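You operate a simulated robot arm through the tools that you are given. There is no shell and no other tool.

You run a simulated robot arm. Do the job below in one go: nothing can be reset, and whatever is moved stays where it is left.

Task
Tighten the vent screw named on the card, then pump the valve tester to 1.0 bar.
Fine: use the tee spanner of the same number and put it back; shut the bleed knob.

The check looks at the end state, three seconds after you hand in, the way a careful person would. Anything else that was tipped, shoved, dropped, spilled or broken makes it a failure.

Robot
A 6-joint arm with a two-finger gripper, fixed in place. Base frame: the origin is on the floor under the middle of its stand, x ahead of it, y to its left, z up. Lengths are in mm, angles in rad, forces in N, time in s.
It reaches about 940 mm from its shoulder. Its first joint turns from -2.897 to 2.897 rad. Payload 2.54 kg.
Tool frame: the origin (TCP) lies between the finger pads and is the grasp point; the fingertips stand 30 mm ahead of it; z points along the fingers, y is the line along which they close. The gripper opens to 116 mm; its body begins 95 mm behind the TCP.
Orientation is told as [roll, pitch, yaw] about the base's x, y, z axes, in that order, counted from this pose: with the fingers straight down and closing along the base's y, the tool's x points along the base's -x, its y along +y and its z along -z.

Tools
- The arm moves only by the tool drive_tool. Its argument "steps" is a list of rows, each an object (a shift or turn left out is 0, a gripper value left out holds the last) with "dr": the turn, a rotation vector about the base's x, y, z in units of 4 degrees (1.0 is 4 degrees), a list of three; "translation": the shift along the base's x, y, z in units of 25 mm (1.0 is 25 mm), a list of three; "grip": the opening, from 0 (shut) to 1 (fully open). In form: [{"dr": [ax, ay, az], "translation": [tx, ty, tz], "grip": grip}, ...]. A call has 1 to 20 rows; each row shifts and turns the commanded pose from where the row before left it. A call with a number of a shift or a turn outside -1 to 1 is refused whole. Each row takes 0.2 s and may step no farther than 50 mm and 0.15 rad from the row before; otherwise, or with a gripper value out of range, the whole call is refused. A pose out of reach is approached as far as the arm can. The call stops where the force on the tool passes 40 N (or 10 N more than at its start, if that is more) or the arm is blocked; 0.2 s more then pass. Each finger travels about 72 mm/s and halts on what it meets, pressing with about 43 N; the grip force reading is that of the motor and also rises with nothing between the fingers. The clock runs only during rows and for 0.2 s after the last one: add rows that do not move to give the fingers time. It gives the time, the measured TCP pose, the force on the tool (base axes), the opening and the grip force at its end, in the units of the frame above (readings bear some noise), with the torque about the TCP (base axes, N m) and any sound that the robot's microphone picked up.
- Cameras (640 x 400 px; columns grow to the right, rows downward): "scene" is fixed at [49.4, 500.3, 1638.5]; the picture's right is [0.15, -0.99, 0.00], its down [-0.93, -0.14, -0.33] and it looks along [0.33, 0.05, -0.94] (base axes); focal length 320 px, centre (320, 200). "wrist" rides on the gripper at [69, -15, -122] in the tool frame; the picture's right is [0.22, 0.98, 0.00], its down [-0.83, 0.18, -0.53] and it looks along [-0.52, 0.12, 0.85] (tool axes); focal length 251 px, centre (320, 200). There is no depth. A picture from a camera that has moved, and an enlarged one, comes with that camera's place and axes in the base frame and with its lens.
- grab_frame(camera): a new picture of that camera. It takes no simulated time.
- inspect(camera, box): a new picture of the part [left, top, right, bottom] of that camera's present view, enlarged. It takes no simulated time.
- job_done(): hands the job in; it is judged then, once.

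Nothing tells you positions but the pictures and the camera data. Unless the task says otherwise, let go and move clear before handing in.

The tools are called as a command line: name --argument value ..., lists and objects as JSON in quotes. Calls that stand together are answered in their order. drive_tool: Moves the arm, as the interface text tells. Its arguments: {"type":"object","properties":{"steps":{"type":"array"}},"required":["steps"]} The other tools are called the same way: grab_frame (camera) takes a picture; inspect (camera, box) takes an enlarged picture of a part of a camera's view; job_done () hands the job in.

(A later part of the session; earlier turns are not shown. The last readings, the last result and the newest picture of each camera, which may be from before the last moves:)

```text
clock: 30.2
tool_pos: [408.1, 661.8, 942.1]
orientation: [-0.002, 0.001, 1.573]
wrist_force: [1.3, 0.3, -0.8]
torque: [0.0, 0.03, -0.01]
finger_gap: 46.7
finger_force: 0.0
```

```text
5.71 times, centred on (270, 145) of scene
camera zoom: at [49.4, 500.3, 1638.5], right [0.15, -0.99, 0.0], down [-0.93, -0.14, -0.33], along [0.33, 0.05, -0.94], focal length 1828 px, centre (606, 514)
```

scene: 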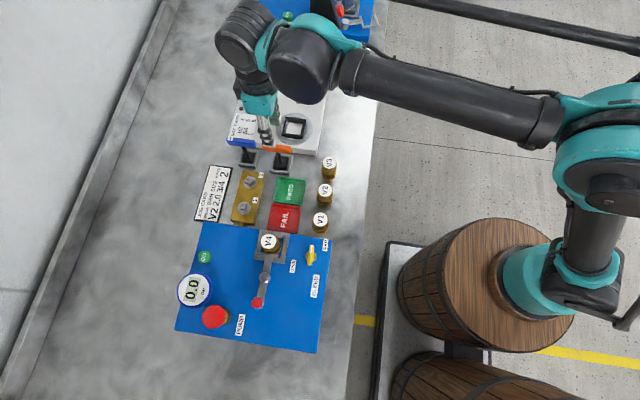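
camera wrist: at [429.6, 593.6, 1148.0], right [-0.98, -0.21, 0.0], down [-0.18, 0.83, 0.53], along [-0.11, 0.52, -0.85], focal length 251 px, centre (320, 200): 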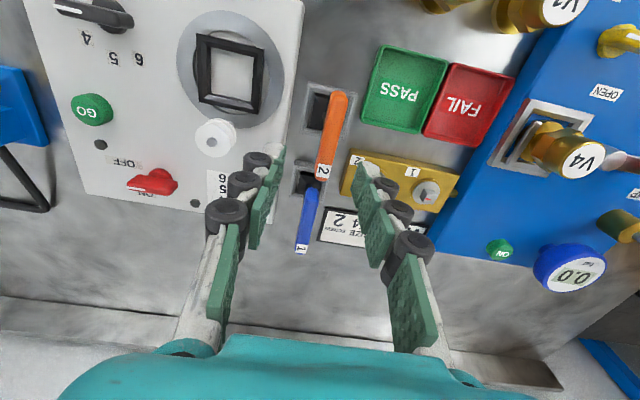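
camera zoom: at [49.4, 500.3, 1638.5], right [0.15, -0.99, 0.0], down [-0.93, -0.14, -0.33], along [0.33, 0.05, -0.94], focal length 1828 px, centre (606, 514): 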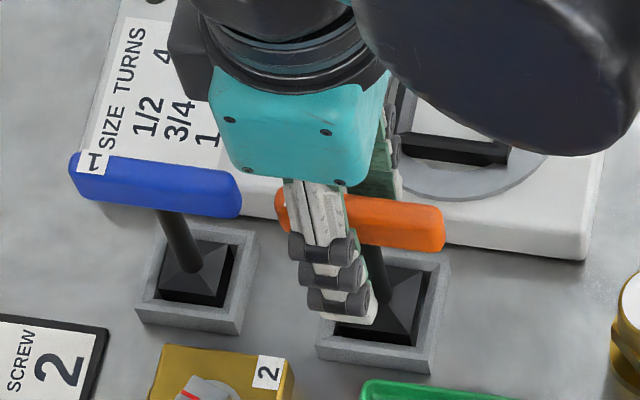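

Fingers straddle the handle at its middle, clear of everything. Closing.

drive_tool --steps '[{"grip": 0.0}, {"grip": 0.0}, {"grip": 0.0}, {"grip": 0.0}]'

inspect --camera "wrist" --box '[240, 80, 400, 240]'

inspect --camera "scene" --box '[225, 110, 315, 180]'

```text
clock: 31.2
tool_pos: [407.8, 662.6, 943.5]
orientation: [0.0, 0.0, 1.573]
wrist_force: [-0.4, 0.6, 0.9]
torque: [0.02, 0.03, 0.0]
finger_gap: 11.5
finger_force: 38.3
```

```text
2.50 times, centred on (320, 160) of wrist
camera zoom: at [423.1, 592.2, 1065.3], right [-0.98, -0.22, 0.0], down [-0.18, 0.83, 0.53], along [-0.12, 0.52, -0.85], focal length 629 px, centre (320, 300)
```

zoom: 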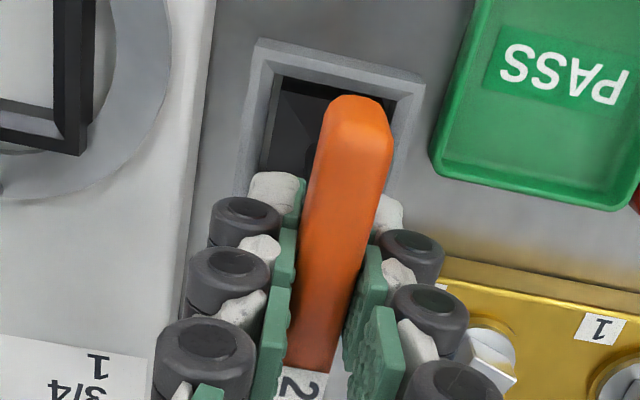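

```text
5.71 times, centred on (270, 145) of scene
camera zoom: at [49.4, 500.3, 1638.5], right [0.15, -0.99, 0.0], down [-0.93, -0.14, -0.33], along [0.33, 0.05, -0.94], focal length 1828 px, centre (606, 514)
```

zoom: 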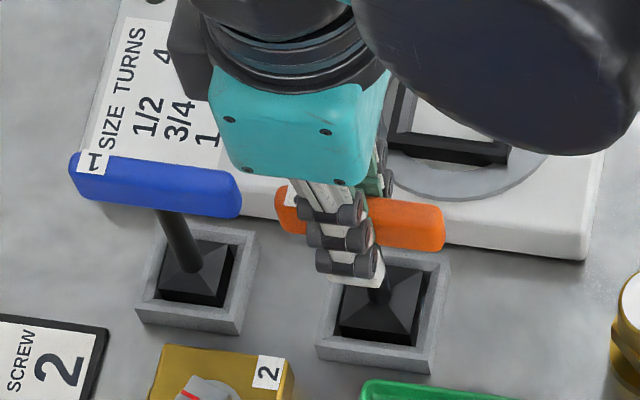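

Gripped the spanner. Lifting straight up gradually and checking that it comes with the gripper.

drive_tool --steps '[{"translation": [0, 0, 0.4], "grip": 0.0}, {"translation": [0, 0, 0.5]}, {"translation": [0, 0, 0.5]}, {"translation": [0, 0, 0.6]}, {}]'

grab_frame --camera "wrist"

inspect --camera "scene" --box '[225, 100, 315, 180]'

```text
clock: 32.4
tool_pos: [407.4, 662.2, 993.9]
orientation: [0.0, -0.001, 1.574]
wrist_force: [-0.1, 0.3, -2.5]
torque: [0.0, 0.02, 0.01]
finger_gap: 11.4
finger_force: 38.5
```

```text
taken
camera wrist: at [422.5, 592.5, 1115.5], right [-0.98, -0.22, 0.0], down [-0.18, 0.83, 0.53], along [-0.12, 0.52, -0.85], focal length 251 px, centre (320, 200)
```

wrist: 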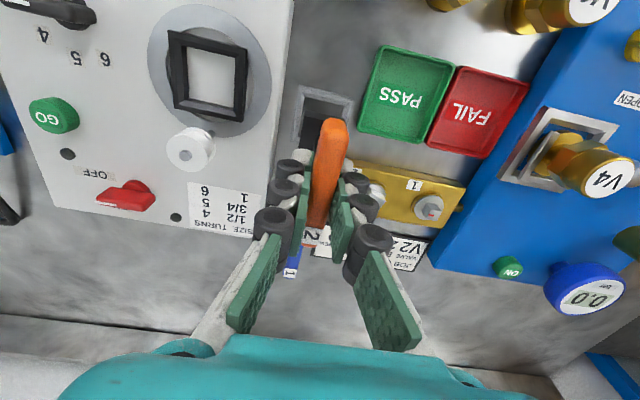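

```text
5.00 times, centred on (270, 140) of scene
camera zoom: at [49.4, 500.3, 1638.5], right [0.15, -0.99, 0.0], down [-0.93, -0.14, -0.33], along [0.33, 0.05, -0.94], focal length 1600 px, centre (570, 500)
```

zoom: 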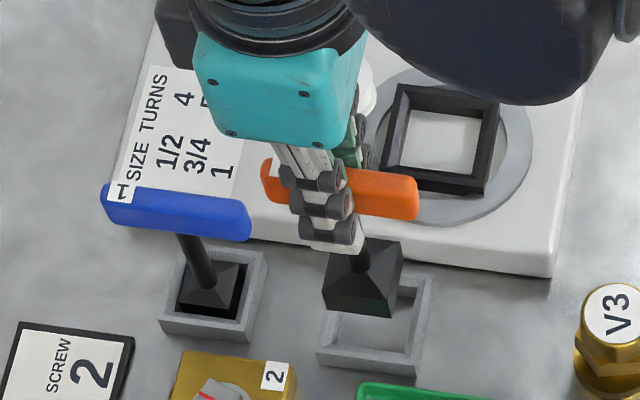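

The spanner is out of its holder, hanging straight (~2.5 N). Let me check its socket orientation and the screw more closely before carrying it over.

inspect --camera "scene" --box '[255, 130, 295, 175]'

inspect --camera "scene" --box '[230, 165, 270, 200]'

inspect --camera "wrist" --box '[280, 80, 400, 250]'

```text
8.89 times, centred on (275, 152) of scene
camera zoom: at [49.4, 500.3, 1638.5], right [0.15, -0.99, 0.0], down [-0.93, -0.14, -0.33], along [0.33, 0.05, -0.94], focal length 2844 px, centre (720, 622)
```

zoom: 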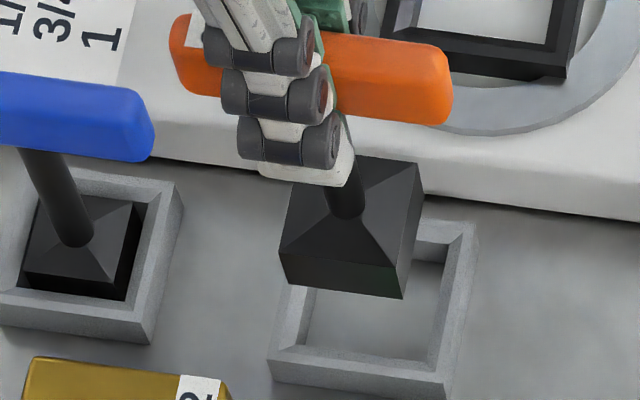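

```text
11.43 times, centred on (250, 182) of scene
camera zoom: at [49.4, 500.3, 1638.5], right [0.15, -0.99, 0.0], down [-0.93, -0.14, -0.33], along [0.33, 0.05, -0.94], focal length 3656 px, centre (1120, 400)
```

zoom: 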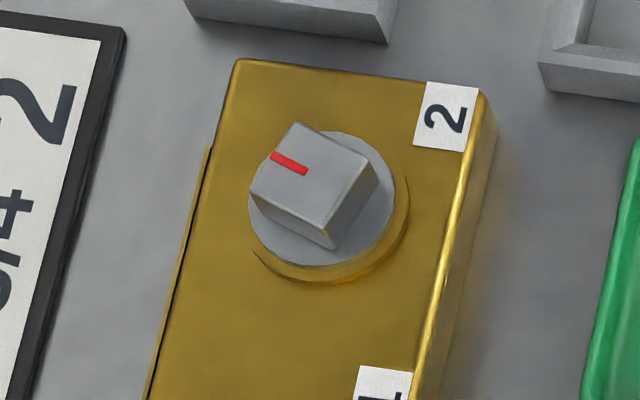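

```text
2.35 times, centred on (340, 165) of wrist
camera zoom: at [422.5, 592.5, 1115.5], right [-0.98, -0.22, 0.0], down [-0.18, 0.83, 0.53], along [-0.12, 0.52, -0.85], focal length 592 px, centre (273, 282)
```

zoom: 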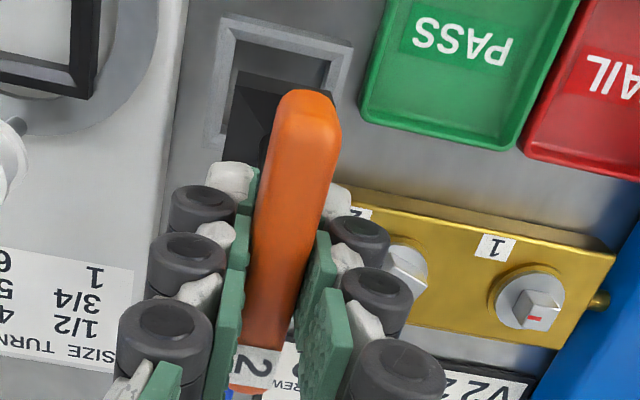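

Spanner socket is square to the tool (≈90°). Screw angle estimates vary (67–72°), so I'll move along −x to get a clear close look at screw 2 past the spanner.

drive_tool --steps '[{"translation": [-0.5, 0, 0.2], "grip": 0.0}, {"translation": [-0.8, 0, 0.1]}, {"translation": [-0.8, 0, 0]}, {"translation": [-0.8, 0, 0]}, {"translation": [-0.8, 0, 0]}, {"translation": [-0.8, 0, 0]}, {"translation": [-0.8, 0, 0]}, {"translation": [-0.3, 0, 0]}, {}]'

grab_frame --camera "wrist"

inspect --camera "scene" --box '[220, 130, 320, 230]'

```text
clock: 34.4
tool_pos: [267.2, 662.7, 1002.6]
orientation: [-0.001, 0.0, 1.573]
wrist_force: [0.3, -0.8, -1.4]
torque: [0.01, -0.04, 0.0]
finger_gap: 11.5
finger_force: 38.4
```

```text
taken
camera wrist: at [282.9, 592.1, 1124.6], right [-0.98, -0.22, 0.0], down [-0.18, 0.83, 0.53], along [-0.12, 0.52, -0.85], focal length 251 px, centre (320, 200)
```

wrist: 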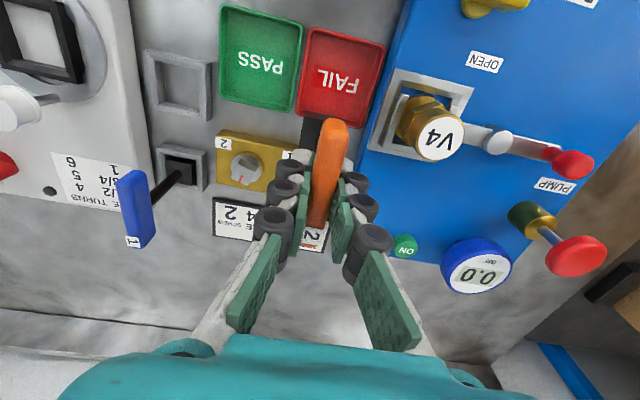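

```text
4.00 times, centred on (270, 180) of scene
camera zoom: at [49.4, 500.3, 1638.5], right [0.15, -0.99, 0.0], down [-0.93, -0.14, -0.33], along [0.33, 0.05, -0.94], focal length 1280 px, centre (520, 280)
```

zoom: 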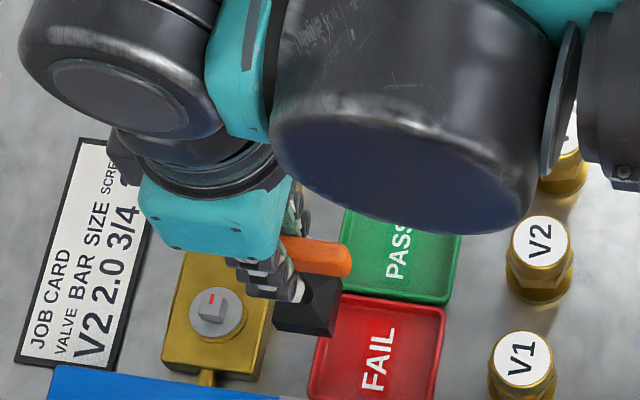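

inspect --camera "wrist" --box '[205, 125, 285, 195]'

inspect --camera "wrist" --box '[130, 35, 260, 195]'

```text
5.71 times, centred on (245, 160) of wrist
camera zoom: at [282.9, 592.1, 1124.6], right [-0.98, -0.22, 0.0], down [-0.18, 0.83, 0.53], along [-0.12, 0.52, -0.85], focal length 1437 px, centre (749, 429)
```

zoom: 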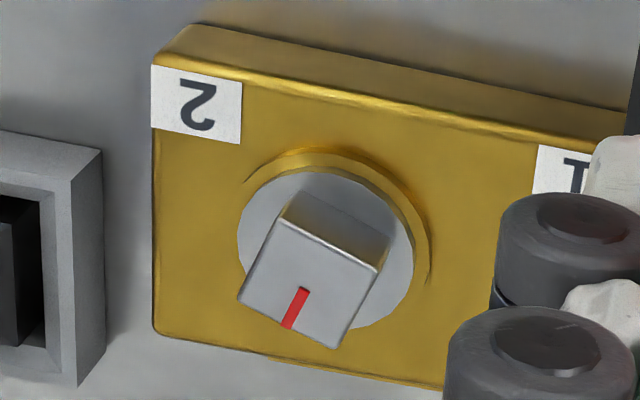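

```text
2.50 times, centred on (195, 115) of wrist
camera zoom: at [282.9, 592.1, 1124.6], right [-0.98, -0.22, 0.0], down [-0.18, 0.83, 0.53], along [-0.12, 0.52, -0.85], focal length 629 px, centre (632, 412)
```

zoom: 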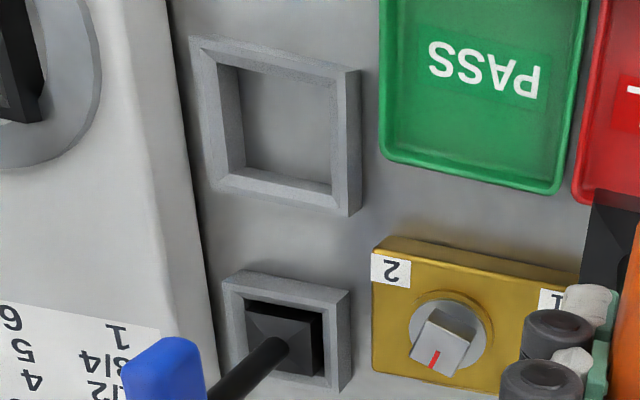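

From two matched views screw 2's head is centred at about (335.7, 724.5, 888), side ≈ 19.5 mm, angle ≈ 70°. I'll bring the spanner above it and yaw to about 70°.

drive_tool --steps '[{"translation": [0.455, 0.432, 0], "dr": [0, 0, -0.82], "grip": 0.0}, {"translation": [0.455, 0.432, 0], "dr": [0, 0, -0.82]}, {"translation": [0.455, 0.432, 0], "dr": [0, 0, -0.82]}, {"translation": [0.455, 0.432, 0], "dr": [0, 0, -0.82]}, {"translation": [0.455, 0.432, 0], "dr": [0, 0, -0.82]}, {"translation": [0.455, 0.432, 0], "dr": [0, 0, -0.82]}, {}, {}]'

grab_frame --camera "wrist"

inspect --camera "scene" --box '[210, 150, 290, 220]'

inspect --camera "wrist" --box '[260, 60, 400, 200]'

```text
clock: 36.2
tool_pos: [335.2, 728.0, 1002.1]
orientation: [0.001, 0.0, 1.227]
wrist_force: [1.3, 0.4, 1.1]
torque: [0.04, -0.09, -0.05]
finger_gap: 12.2
finger_force: 38.9
```

```text
taken
camera wrist: at [326.6, 656.1, 1123.8], right [-0.99, 0.13, 0.0], down [0.11, 0.84, 0.53], along [0.07, 0.53, -0.85], focal length 251 px, centre (320, 200)
```

wrist: 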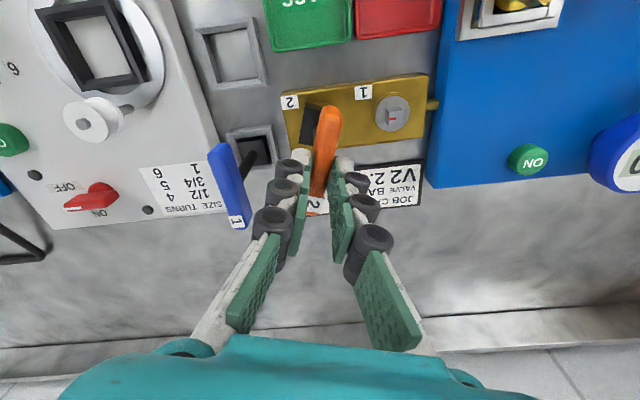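

```text
5.71 times, centred on (250, 185) of scene
camera zoom: at [49.4, 500.3, 1638.5], right [0.15, -0.99, 0.0], down [-0.93, -0.14, -0.33], along [0.33, 0.05, -0.94], focal length 1828 px, centre (720, 286)
```

zoom: 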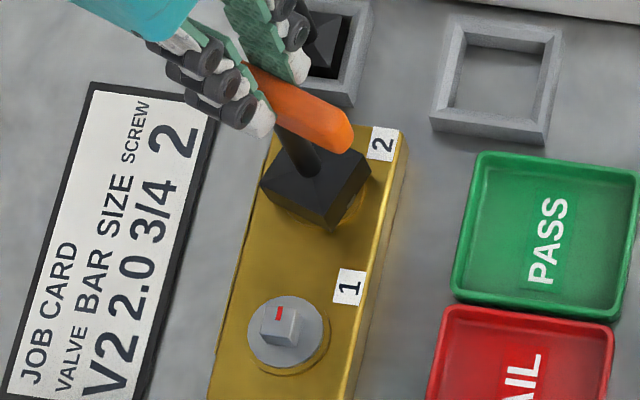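

```text
2.86 times, centred on (330, 130) of wrist
camera zoom: at [326.6, 656.1, 1123.8], right [-0.99, 0.13, 0.0], down [0.11, 0.84, 0.53], along [0.07, 0.53, -0.85], focal length 718 px, centre (291, 400)
```

zoom: 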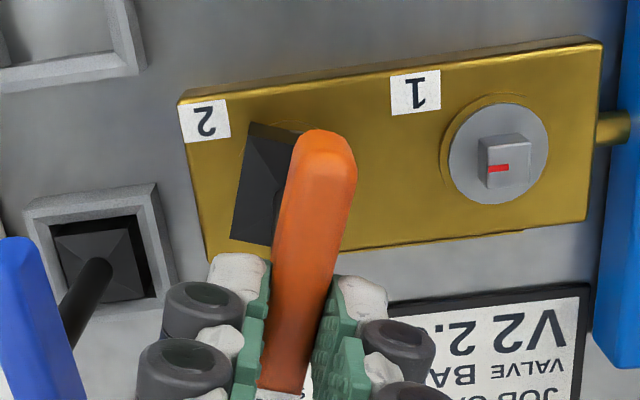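

inspect --camera "scene" --box '[235, 160, 265, 185]'

```text
16.00 times, centred on (250, 172) of scene
camera zoom: at [49.4, 500.3, 1638.5], right [0.15, -0.99, 0.0], down [-0.93, -0.14, -0.33], along [0.33, 0.05, -0.94], focal length 5118 px, centre (1440, 640)
```

zoom: 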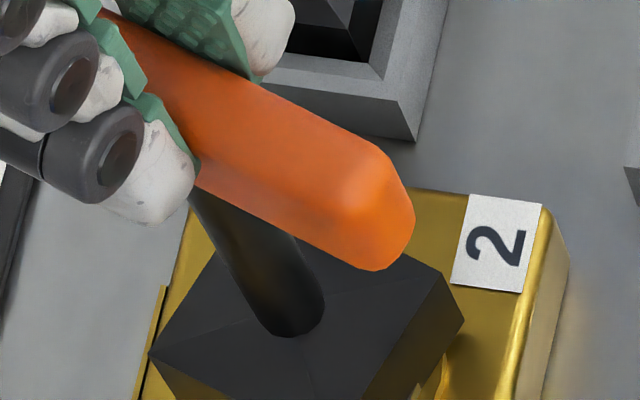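

inspect --camera "scene" --box '[238, 168, 264, 188]'

```text
16.00 times, centred on (251, 178) of scene
camera zoom: at [49.4, 500.3, 1638.5], right [0.15, -0.99, 0.0], down [-0.93, -0.14, -0.33], along [0.33, 0.05, -0.94], focal length 5118 px, centre (1424, 552)
```

zoom: 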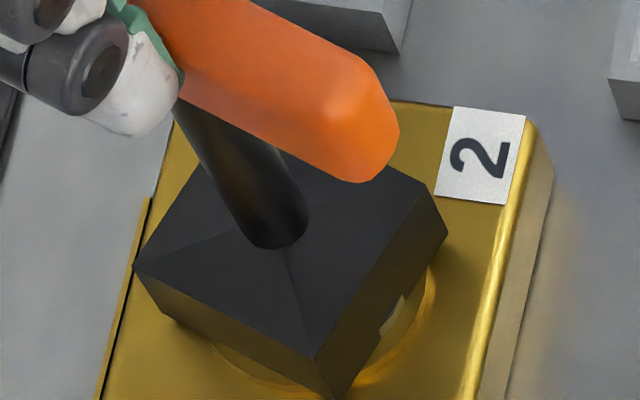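

The scene view suggests the spanner has slid down in my fingers toward the tips (handle about 30 mm lower than the TCP). I'll examine this closely before moving anything.

inspect --camera "wrist" --box '[280, 95, 370, 215]'

inspect --camera "scene" --box '[230, 150, 270, 190]'

```text
3.33 times, centred on (325, 155) of wrist
camera zoom: at [326.6, 656.1, 1123.8], right [-0.99, 0.13, 0.0], down [0.11, 0.84, 0.53], along [0.07, 0.53, -0.85], focal length 838 px, centre (303, 350)
```

zoom: 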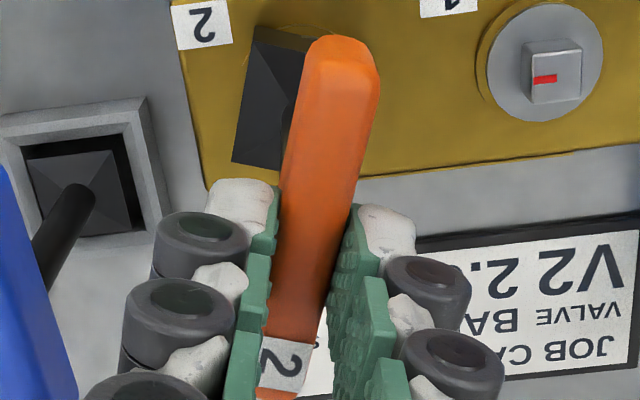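

```text
10.00 times, centred on (250, 170) of scene
camera zoom: at [49.4, 500.3, 1638.5], right [0.15, -0.99, 0.0], down [-0.93, -0.14, -0.33], along [0.33, 0.05, -0.94], focal length 3199 px, centre (1020, 500)
```

zoom: 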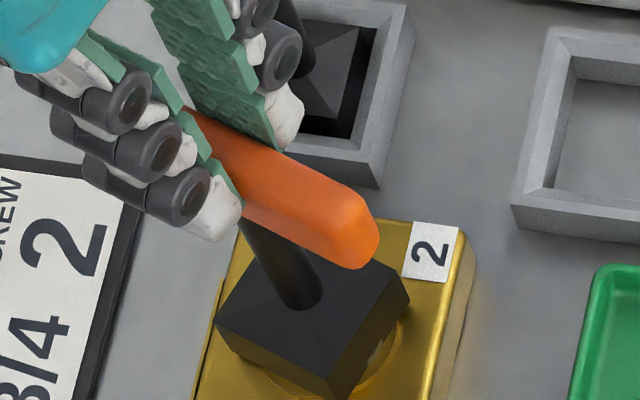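

inspect --camera "scene" --box '[236, 172, 264, 192]'

inspect --camera "wrist" --box '[280, 85, 340, 145]'

```text
16.00 times, centred on (250, 182) of scene
camera zoom: at [49.4, 500.3, 1638.5], right [0.15, -0.99, 0.0], down [-0.93, -0.14, -0.33], along [0.33, 0.05, -0.94], focal length 5118 px, centre (1440, 488)
```

zoom: 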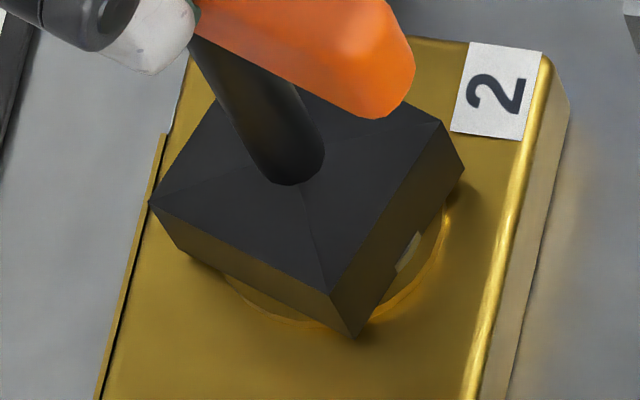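

```text
6.67 times, centred on (310, 115) of wrist
camera zoom: at [326.6, 656.1, 1123.8], right [-0.99, 0.13, 0.0], down [0.11, 0.84, 0.53], along [0.07, 0.53, -0.85], focal length 1676 px, centre (387, 767)
```

zoom: 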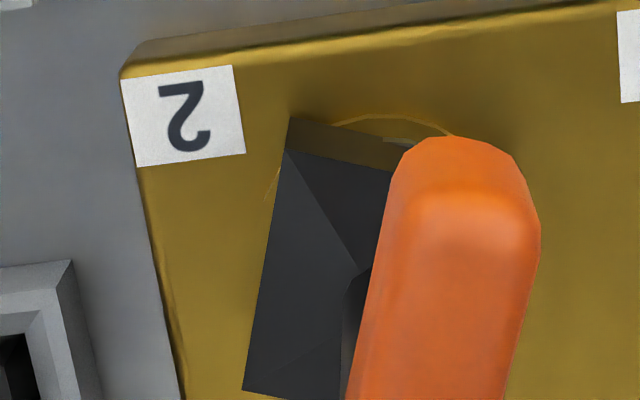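

The socket appears to be seated on screw 2 already (its bottom is at z ≈ 875, below the head's top, and aligned at ~70°), but the handle is only held at the fingertips. I'll open slightly, check that the spanner stands on the screw, then lower and regrip properly.

drive_tool --steps '[{"grip": 0.22}, {"grip": 0.22}]'

inspect --camera "scene" --box '[230, 150, 270, 190]'

inspect --camera "wrist" --box '[270, 85, 380, 215]'

```text
clock: 36.8
tool_pos: [334.6, 727.3, 1001.4]
orientation: [0.002, 0.001, 1.23]
wrist_force: [0.0, -0.2, -0.2]
torque: [-0.01, 0.0, -0.03]
finger_gap: 25.7
finger_force: 0.0
```

```text
10.00 times, centred on (250, 170) of scene
camera zoom: at [49.4, 500.3, 1638.5], right [0.15, -0.99, 0.0], down [-0.93, -0.14, -0.33], along [0.33, 0.05, -0.94], focal length 3199 px, centre (1020, 500)
```

zoom: 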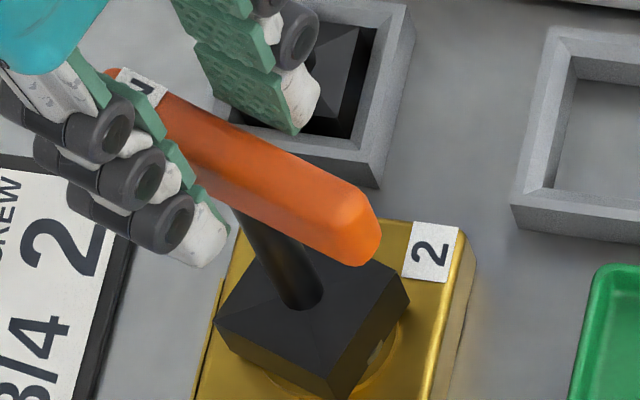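

```text
3.08 times, centred on (325, 150) of wrist
camera zoom: at [326.3, 656.0, 1123.8], right [-0.99, 0.13, 0.0], down [0.11, 0.84, 0.53], along [0.07, 0.53, -0.85], focal length 774 px, centre (305, 354)
```

zoom: 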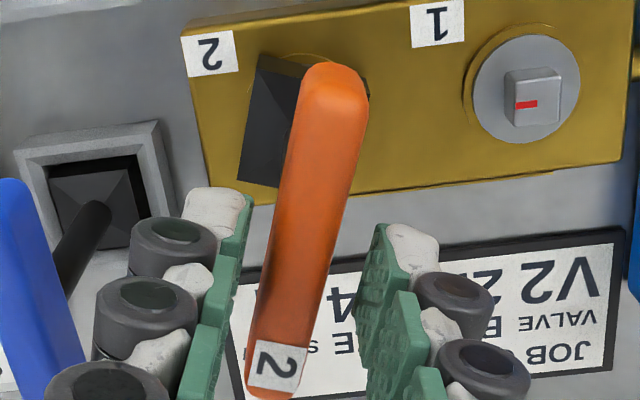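

It stands securely on the screw without support. Lowering ~38 mm so the handle sits mid-pad, then regripping.

drive_tool --steps '[{"translation": [0.025, -0.015, -0.4]}, {"translation": [0.025, -0.015, -0.4]}, {"translation": [0, 0, -0.4]}, {"translation": [0, 0, -0.34]}, {}]'

inspect --camera "scene" --box '[230, 150, 270, 190]'

inspect --camera "wrist" --box '[250, 85, 390, 245]'

```text
clock: 38.0
tool_pos: [337.3, 726.2, 963.6]
orientation: [0.0, 0.0, 1.229]
wrist_force: [0.5, 0.0, -1.0]
torque: [-0.02, 0.02, -0.02]
finger_gap: 25.4
finger_force: 0.0
```

```text
10.00 times, centred on (250, 170) of scene
camera zoom: at [49.4, 500.3, 1638.5], right [0.15, -0.99, 0.0], down [-0.93, -0.14, -0.33], along [0.33, 0.05, -0.94], focal length 3199 px, centre (1020, 500)
```

zoom: 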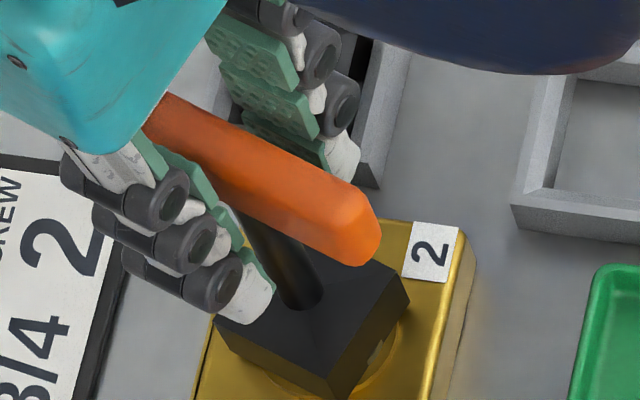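

```text
2.50 times, centred on (320, 165) of wrist
camera zoom: at [328.9, 654.9, 1084.9], right [-0.99, 0.13, 0.0], down [0.11, 0.84, 0.53], along [0.07, 0.53, -0.85], focal length 629 px, centre (320, 288)
```

zoom: 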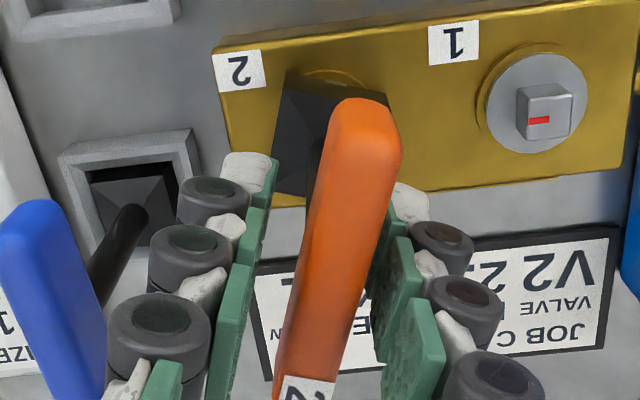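

drive_tool --steps '[{"translation": [-0.04, 0, 0]}, {"grip": 0.0}, {"grip": 0.0}, {"grip": 0.0}]'

inspect --camera "wrist" --box '[250, 85, 390, 245]'

```text
clock: 39.0
tool_pos: [336.3, 726.2, 963.1]
orientation: [0.0, -0.001, 1.231]
wrist_force: [0.1, -0.5, 1.0]
torque: [0.05, -0.01, 0.0]
finger_gap: 11.6
finger_force: 38.7
```

```text
2.50 times, centred on (320, 165) of wrist
camera zoom: at [327.5, 654.7, 1085.2], right [-0.99, 0.13, 0.0], down [0.11, 0.84, 0.53], along [0.07, 0.53, -0.85], focal length 629 px, centre (320, 288)
```

zoom: 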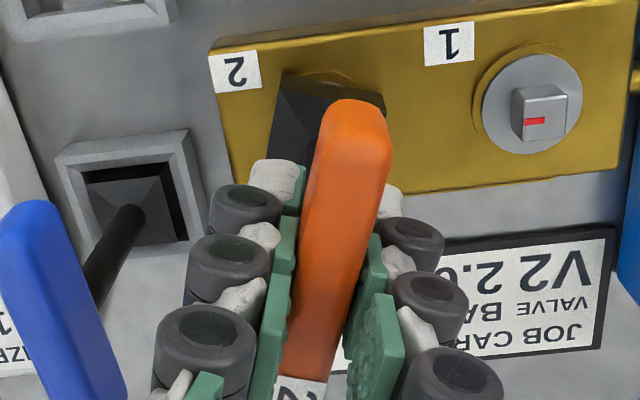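

Gripped with a gap of 11.6 mm. Now turning the screw clockwise in stages while watching force and torque.

drive_tool --steps '[{"dr": [0, 0, -1], "grip": 0.0}, {"dr": [0, 0, -1]}, {"dr": [0, 0, -1]}, {}]'

inspect --camera "scene" --box '[230, 150, 270, 190]'

```text
clock: 40.0
tool_pos: [335.5, 725.6, 963.8]
orientation: [0.0, -0.002, 1.02]
wrist_force: [-4.1, -9.0, -2.3]
torque: [-0.61, 0.26, 0.1]
finger_gap: 11.4
finger_force: 38.3
```

```text
10.00 times, centred on (250, 170) of scene
camera zoom: at [49.4, 500.3, 1638.5], right [0.15, -0.99, 0.0], down [-0.93, -0.14, -0.33], along [0.33, 0.05, -0.94], focal length 3199 px, centre (1020, 500)
```

zoom: 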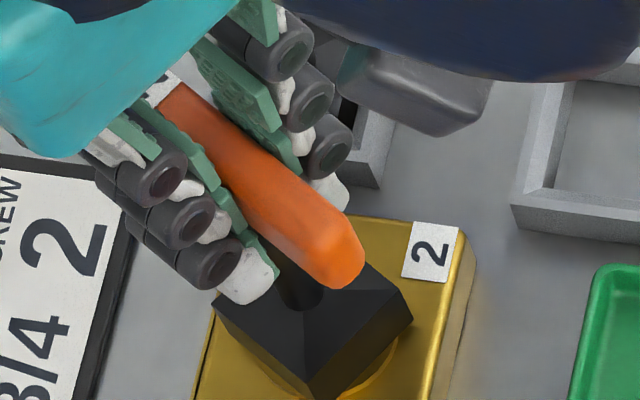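

The socket turns with the tool and torque is low. Continuing clockwise with slight force relief.

drive_tool --steps '[{"dr": [0, 0, -1], "translation": [-0.01, -0.02, 0]}, {"dr": [0, 0, -1]}, {"dr": [0, 0, -1]}, {"dr": [0, 0, -1]}, {}]'

```text
clock: 41.2
tool_pos: [336.8, 725.1, 962.9]
orientation: [0.0, -0.003, 0.738]
wrist_force: [-1.9, -2.4, 0.0]
torque: [-0.21, 0.14, 0.0]
finger_gap: 11.4
finger_force: 38.4
```

drive_tool --steps '[{"dr": [0, 0, -1]}, {"dr": [0, 0, -1]}, {"dr": [0, 0, -1]}, {"dr": [0, 0, -1]}, {}]'

inspect --camera "scene" --box '[230, 150, 270, 190]'

```text
clock: 42.4
tool_pos: [336.1, 725.9, 964.0]
orientation: [0.001, -0.001, 0.461]
wrist_force: [2.1, -2.0, 1.7]
torque: [-0.07, -0.15, -0.02]
finger_gap: 11.7
finger_force: 38.4
```

```text
10.00 times, centred on (250, 170) of scene
camera zoom: at [49.4, 500.3, 1638.5], right [0.15, -0.99, 0.0], down [-0.93, -0.14, -0.33], along [0.33, 0.05, -0.94], focal length 3199 px, centre (1020, 500)
```

zoom: 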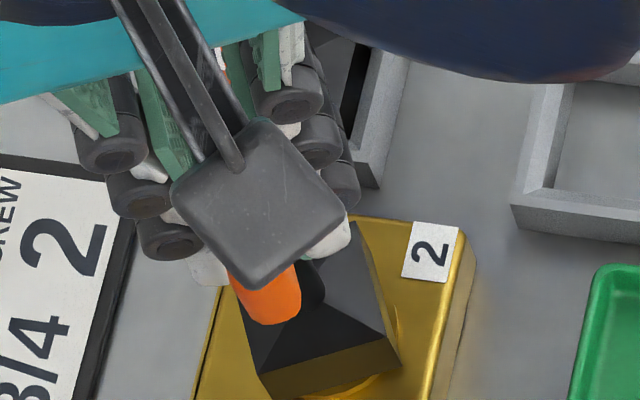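

drive_tool --steps '[{"dr": [0, 0, -1]}, {"dr": [0, 0, -1]}, {"dr": [0, 0, -1]}, {"dr": [0, 0, -1]}, {"dr": [0, 0, -1]}, {}]'

```text
clock: 43.8
tool_pos: [336.1, 726.8, 964.1]
orientation: [0.0, 0.0, 0.112]
wrist_force: [3.9, -0.1, 0.1]
torque: [-0.06, -0.32, 0.0]
finger_gap: 11.6
finger_force: 38.7
```

drive_tool --steps '[{"dr": [0, 0, -1]}, {"dr": [0, 0, -1]}, {"dr": [0, 0, -1]}, {}]'

grab_frame --camera "wrist"

inspect --camera "scene" --box '[230, 150, 270, 190]'

```text
clock: 44.8
tool_pos: [336.1, 726.7, 964.6]
orientation: [0.0, -0.001, -0.1]
wrist_force: [7.0, -5.0, -1.9]
torque: [-0.41, -0.55, 0.06]
finger_gap: 11.5
finger_force: 38.6
```

```text
taken
camera wrist: at [266.0, 716.6, 1085.4], right [-0.12, 0.99, 0.0], down [0.84, 0.1, 0.53], along [0.53, 0.06, -0.85], focal length 251 px, centre (320, 200)
```

wrist: 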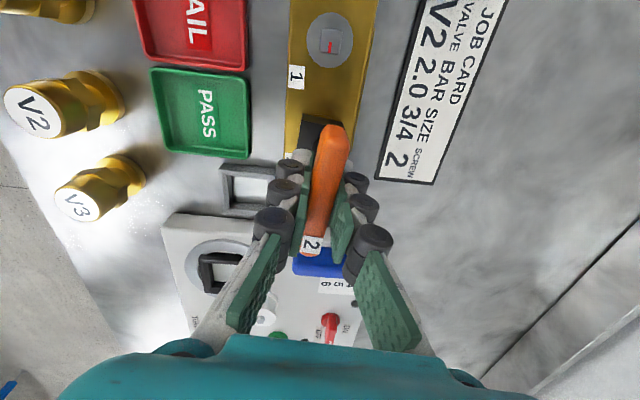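

```text
10.00 times, centred on (250, 170) of scene
camera zoom: at [49.4, 500.3, 1638.5], right [0.15, -0.99, 0.0], down [-0.93, -0.14, -0.33], along [0.33, 0.05, -0.94], focal length 3199 px, centre (1020, 500)
```

zoom: 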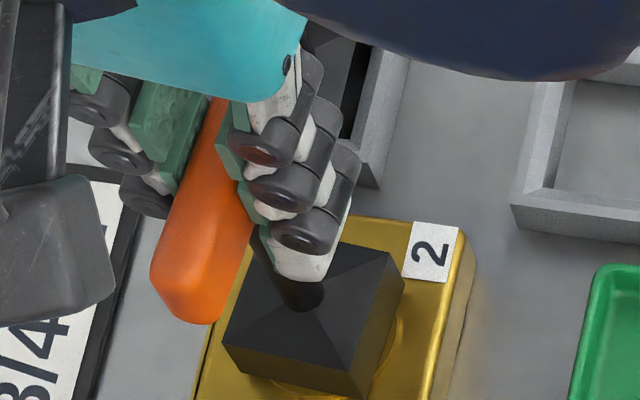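

No resistance yet after 76°. Continuing clockwise in chunks and watching for the torque to rise.

drive_tool --steps '[{"dr": [0, 0, -1], "translation": [0.012, -0.01, 0]}, {"dr": [0, 0, -1]}, {"dr": [0, 0, -1]}, {"dr": [0, 0, -1]}, {"dr": [0, 0, -1]}, {}]'

```text
clock: 46.2
tool_pos: [334.9, 725.3, 963.7]
orientation: [0.0, 0.0, -0.447]
wrist_force: [-0.8, -8.7, 4.4]
torque: [-0.23, -0.04, 1.24]
finger_gap: 16.0
finger_force: 42.2
```

Torque rose to 1.24 N·m and the fingers are being pried open: the screw has come up against its stop. Let me look.

inspect --camera "wrist" --box '[250, 85, 390, 265]'

inspect --camera "scene" --box '[230, 150, 270, 190]'

```text
2.22 times, centred on (320, 175) of wrist
camera zoom: at [266.4, 740.6, 1085.8], right [0.23, 0.97, 0.0], down [0.82, -0.19, 0.53], along [0.52, -0.12, -0.85], focal length 559 px, centre (320, 256)
```

zoom: 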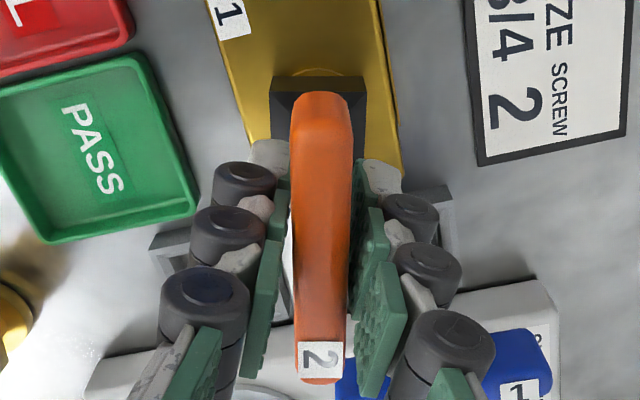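

```text
10.00 times, centred on (250, 170) of scene
camera zoom: at [49.4, 500.3, 1638.5], right [0.15, -0.99, 0.0], down [-0.93, -0.14, -0.33], along [0.33, 0.05, -0.94], focal length 3199 px, centre (1020, 500)
```

zoom: 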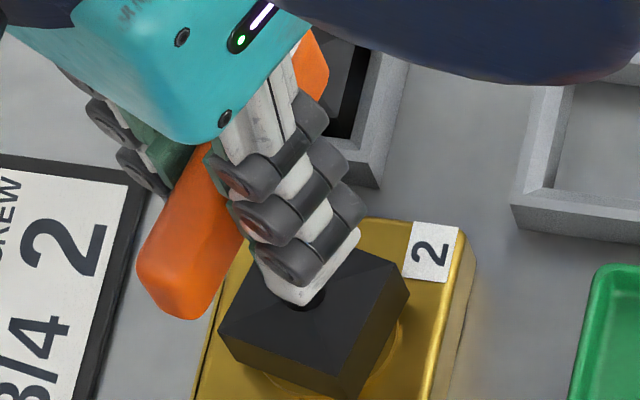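

drive_tool --steps '[{"dr": [0, 0, -0.7]}, {"dr": [0, 0, -0.7]}, {}]'

inspect --camera "wrist" --box '[250, 85, 390, 265]'

inspect --camera "scene" --box '[230, 150, 270, 190]'

```text
clock: 47.0
tool_pos: [335.9, 725.2, 962.9]
orientation: [0.0, 0.0, -0.546]
wrist_force: [-0.5, -10.1, 7.2]
torque: [-0.25, -0.06, 1.49]
finger_gap: 18.2
finger_force: 42.6
```

```text
2.22 times, centred on (320, 175) of wrist
camera zoom: at [268.9, 747.2, 1085.8], right [0.32, 0.95, 0.0], down [0.8, -0.27, 0.53], along [0.51, -0.17, -0.85], focal length 559 px, centre (320, 256)
```

zoom: 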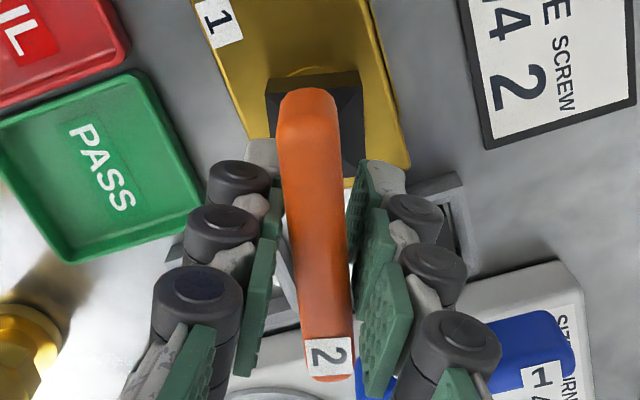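

```text
10.00 times, centred on (250, 170) of scene
camera zoom: at [49.4, 500.3, 1638.5], right [0.15, -0.99, 0.0], down [-0.93, -0.14, -0.33], along [0.33, 0.05, -0.94], focal length 3199 px, centre (1020, 500)
```

zoom: 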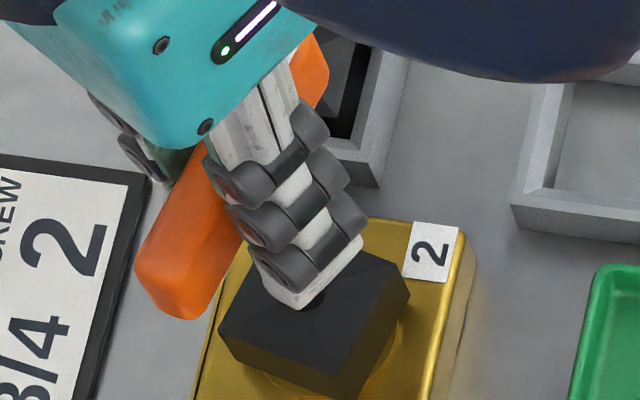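

The socket did not move further with 1.5 N·m: screw 2 is tight. I'll rotate the tool back so the pads lie flush on the handle (without turning the screw back).

drive_tool --steps '[{"dr": [0, 0, 1]}, {"dr": [0, 0, 1]}, {"dr": [0, 0, 1]}, {"dr": [0, 0, 0.8]}, {}]'

inspect --camera "wrist" --box '[250, 85, 390, 265]'

```text
clock: 48.2
tool_pos: [333.6, 726.2, 963.0]
orientation: [0.0, 0.001, -0.279]
wrist_force: [-10.4, -8.1, -4.4]
torque: [-0.09, 0.67, 0.79]
finger_gap: 12.4
finger_force: 39.5
```

```text
2.22 times, centred on (320, 175) of wrist
camera zoom: at [264.8, 729.2, 1085.4], right [0.06, 1.0, 0.0], down [0.84, -0.05, 0.53], along [0.53, -0.03, -0.85], focal length 559 px, centre (320, 256)
```

zoom: 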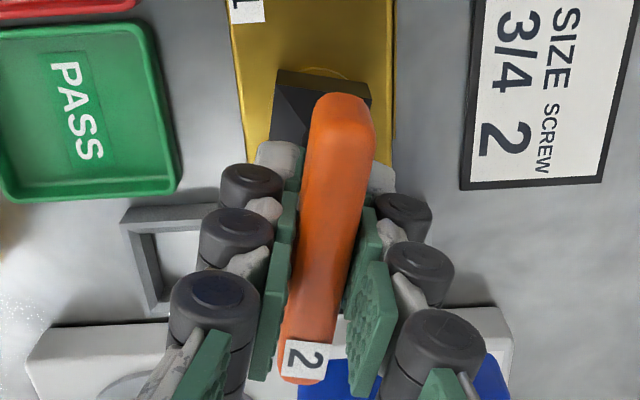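

drive_tool --steps '[{"dr": [0, 0, 0.6]}, {"grip": 0.22}, {"grip": 0.22}, {}]'

inspect --camera "wrist" --box '[250, 85, 390, 265]'

inspect --camera "scene" --box '[230, 150, 270, 190]'

```text
clock: 49.2
tool_pos: [336.1, 726.7, 964.0]
orientation: [-0.001, -0.001, -0.237]
wrist_force: [0.7, -0.4, -0.7]
torque: [0.01, 0.0, -0.02]
finger_gap: 25.5
finger_force: 0.0
```

```text
2.22 times, centred on (320, 175) of wrist
camera zoom: at [265.7, 726.4, 1085.3], right [0.02, 1.0, 0.0], down [0.84, -0.02, 0.53], along [0.53, -0.01, -0.85], focal length 559 px, centre (320, 256)
```

zoom: 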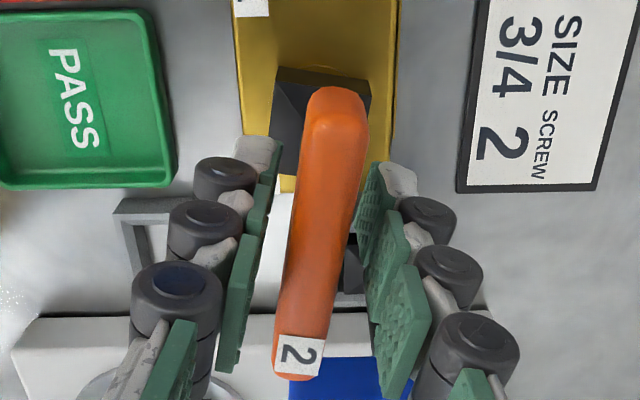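

```text
10.00 times, centred on (250, 170) of scene
camera zoom: at [49.4, 500.3, 1638.5], right [0.15, -0.99, 0.0], down [-0.93, -0.14, -0.33], along [0.33, 0.05, -0.94], focal length 3199 px, centre (1020, 500)
```

zoom: 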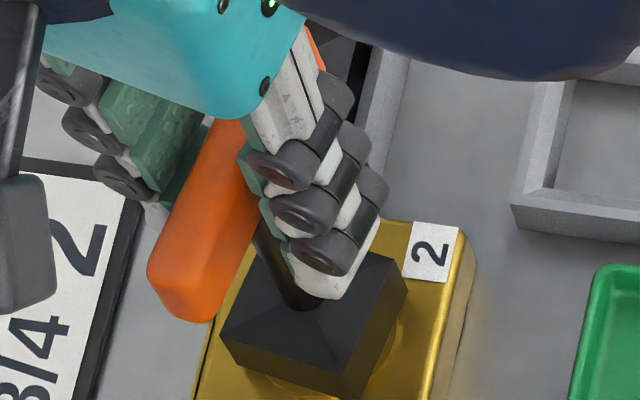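

Spanner is free-standing with the screw tight. I'll align to the handle (~-10°), lower slightly for a deeper grip, and close.

drive_tool --steps '[{"dr": [0, 0, 0.8], "translation": [-0.02, -0.02, -0.16]}, {"translation": [0, 0, -0.16]}, {}, {"grip": 0.0}, {"grip": 0.0}, {"grip": 0.0}, {"grip": 0.0}]'

inspect --camera "wrist" --box '[250, 85, 390, 265]'

```text
clock: 50.8
tool_pos: [336.8, 726.3, 956.5]
orientation: [-0.001, -0.002, -0.181]
wrist_force: [-0.5, -2.0, 0.3]
torque: [-0.09, 0.03, 0.01]
finger_gap: 10.6
finger_force: 36.6
```

```text
2.22 times, centred on (320, 175) of wrist
camera zoom: at [264.8, 721.6, 1077.8], right [-0.03, 1.0, 0.0], down [0.84, 0.03, 0.53], along [0.53, 0.02, -0.85], focal length 559 px, centre (320, 256)
```

zoom: 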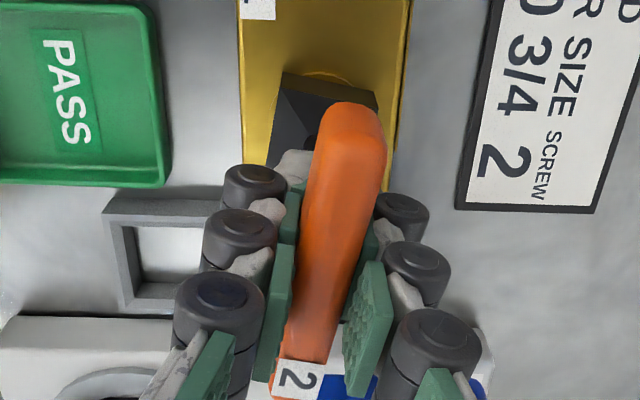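

Grip closed. Lifting slowly off the screw and checking for slip.

drive_tool --steps '[{"translation": [0, 0, 0.2], "grip": 0.0}, {"translation": [0, 0, 0.2]}, {"translation": [0, 0, 0.2]}, {"translation": [0, 0, 0.2]}, {}]'

inspect --camera "wrist" --box '[250, 85, 390, 265]'

inspect --camera "scene" --box '[230, 150, 270, 190]'

```text
clock: 52.0
tool_pos: [336.1, 724.5, 974.9]
orientation: [0.001, 0.0, -0.181]
wrist_force: [0.4, -0.2, -2.7]
torque: [0.01, -0.04, 0.0]
finger_gap: 11.1
finger_force: 36.5
```

```text
2.22 times, centred on (320, 175) of wrist
camera zoom: at [265.4, 721.4, 1097.4], right [-0.03, 1.0, 0.0], down [0.84, 0.03, 0.53], along [0.53, 0.02, -0.85], focal length 559 px, centre (320, 256)
```

zoom: 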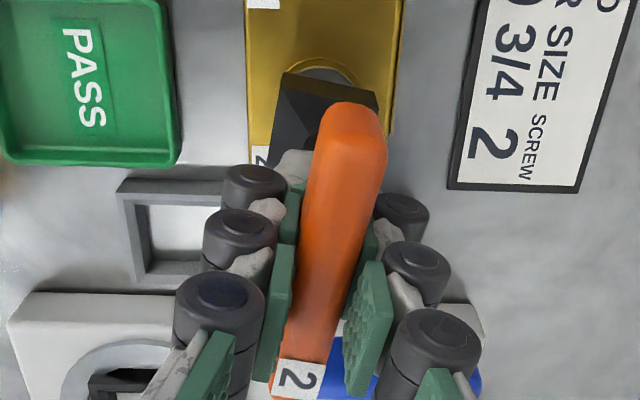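

```text
10.00 times, centred on (250, 170) of scene
camera zoom: at [49.4, 500.3, 1638.5], right [0.15, -0.99, 0.0], down [-0.93, -0.14, -0.33], along [0.33, 0.05, -0.94], focal length 3199 px, centre (1020, 500)
```

zoom: 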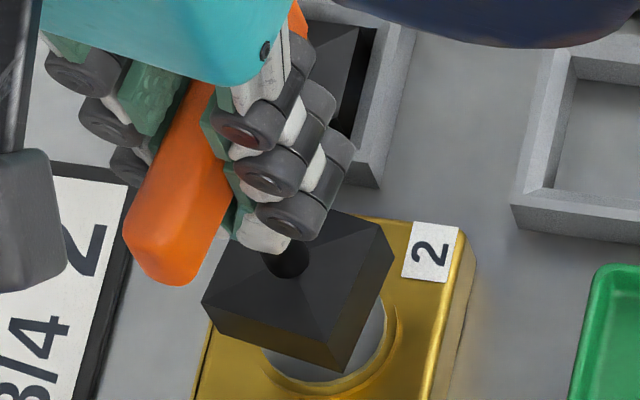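

drive_tool --steps '[{"translation": [0, 0, 0.2]}, {"translation": [0, 0, 0.2]}, {"translation": [0, -0.3, 0.2]}, {"translation": [0, -0.4, 0]}, {"translation": [0, -0.4, 0]}, {"translation": [0, -0.4, 0]}, {"translation": [0, -0.4, 0]}, {}]'

grab_frame --camera "wrist"

inspect --camera "scene" --box '[230, 140, 290, 200]'

```text
clock: 53.8
tool_pos: [336.3, 677.8, 990.0]
orientation: [0.001, 0.0, -0.181]
wrist_force: [-0.9, -0.5, -2.9]
torque: [-0.01, -0.01, 0.01]
finger_gap: 10.7
finger_force: 36.9
```

```text
taken
camera wrist: at [264.9, 673.9, 1112.0], right [-0.03, 1.0, 0.0], down [0.84, 0.03, 0.53], along [0.53, 0.02, -0.85], focal length 251 px, centre (320, 200)
```

wrist: 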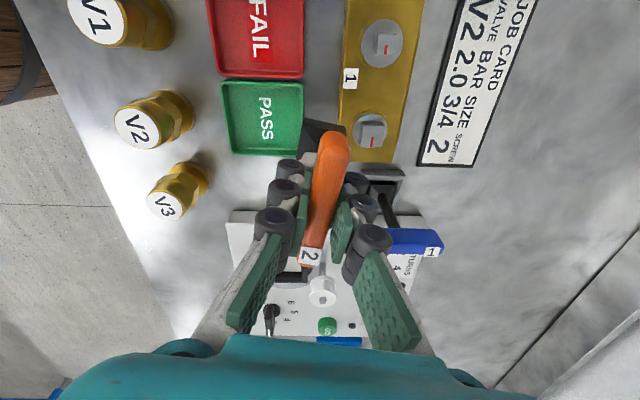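

```text
6.67 times, centred on (260, 170) of scene
camera zoom: at [49.4, 500.3, 1638.5], right [0.15, -0.99, 0.0], down [-0.93, -0.14, -0.33], along [0.33, 0.05, -0.94], focal length 2133 px, centre (720, 400)
```

zoom: 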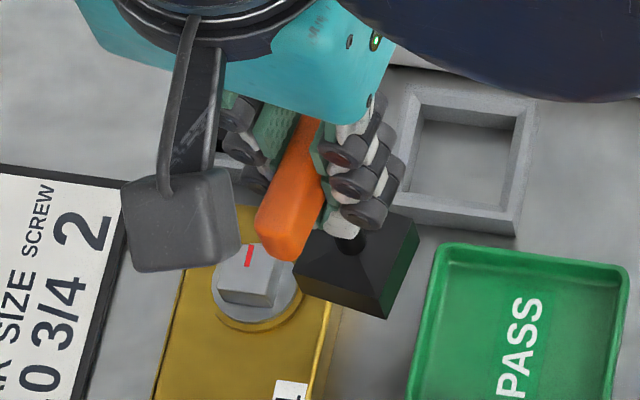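

inspect --camera "wrist" --box '[330, 20, 420, 170]'

inspect --camera "wrist" --box '[350, 160, 450, 260]'

```text
2.67 times, centred on (375, 95) of wrist
camera zoom: at [264.9, 673.9, 1112.0], right [-0.03, 1.0, 0.0], down [0.84, 0.03, 0.53], along [0.53, 0.02, -0.85], focal length 670 px, centre (173, 480)
```

zoom: 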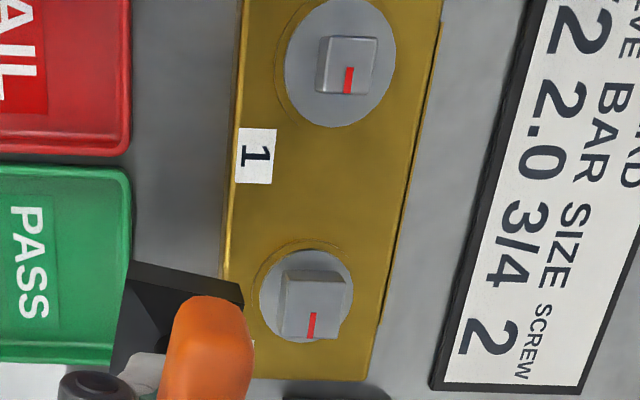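

```text
4.00 times, centred on (400, 210) of wrist
camera zoom: at [264.9, 673.9, 1112.0], right [-0.03, 1.0, 0.0], down [0.84, 0.03, 0.53], along [0.53, 0.02, -0.85], focal length 1006 px, centre (0, 160)
```

zoom: 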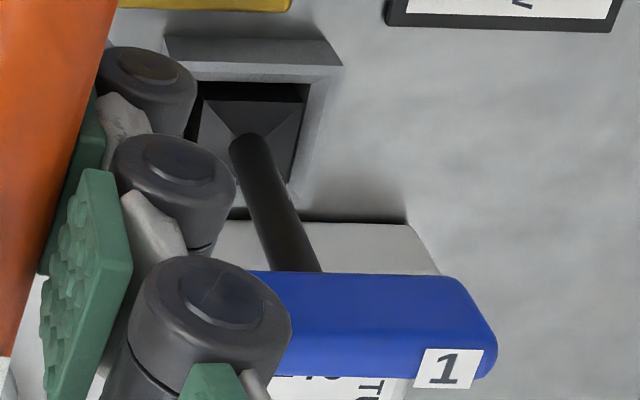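

Screw 2's mark now lines up just like screw 1's, so it's tight. Now rotating the spanner back to its original orientation (yaw +90°), checking for slip on the way.

drive_tool --steps '[{"dr": [0, 0, 1], "translation": [0, -0.1, 0], "grip": 0.0}, {"dr": [0, 0, 1], "translation": [0, -0.1, 0]}, {"dr": [0, 0, 1], "translation": [0, -0.1, 0]}, {"dr": [0, 0, 1], "translation": [0, -0.1, 0]}, {"dr": [0, 0, 1], "translation": [0, -0.1, 0]}, {"dr": [0, 0, 1], "translation": [0, -0.1, 0]}, {"dr": [0, 0, 1], "translation": [0, -0.1, 0]}, {"dr": [0, 0, 1]}, {}]'

inspect --camera "wrist" --box '[250, 85, 390, 265]'

```text
clock: 55.8
tool_pos: [336.1, 659.0, 989.9]
orientation: [0.0, 0.001, 0.377]
wrist_force: [0.3, -0.8, -2.4]
torque: [-0.01, -0.01, 0.03]
finger_gap: 10.9
finger_force: 36.1
```

```text
2.22 times, centred on (320, 175) of wrist
camera zoom: at [277.3, 619.1, 1111.6], right [-0.56, 0.83, 0.0], down [0.7, 0.47, 0.53], along [0.44, 0.3, -0.85], focal length 559 px, centre (320, 256)
```

zoom: 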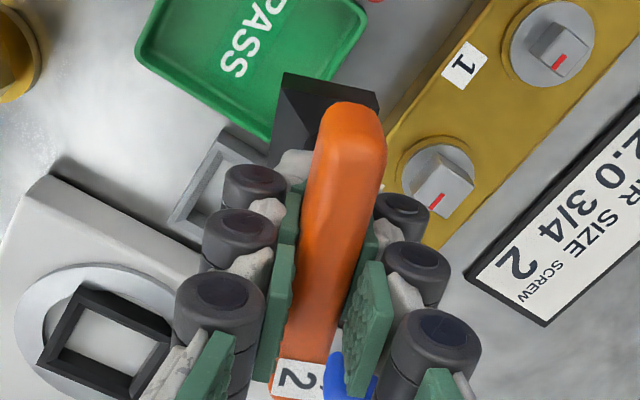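

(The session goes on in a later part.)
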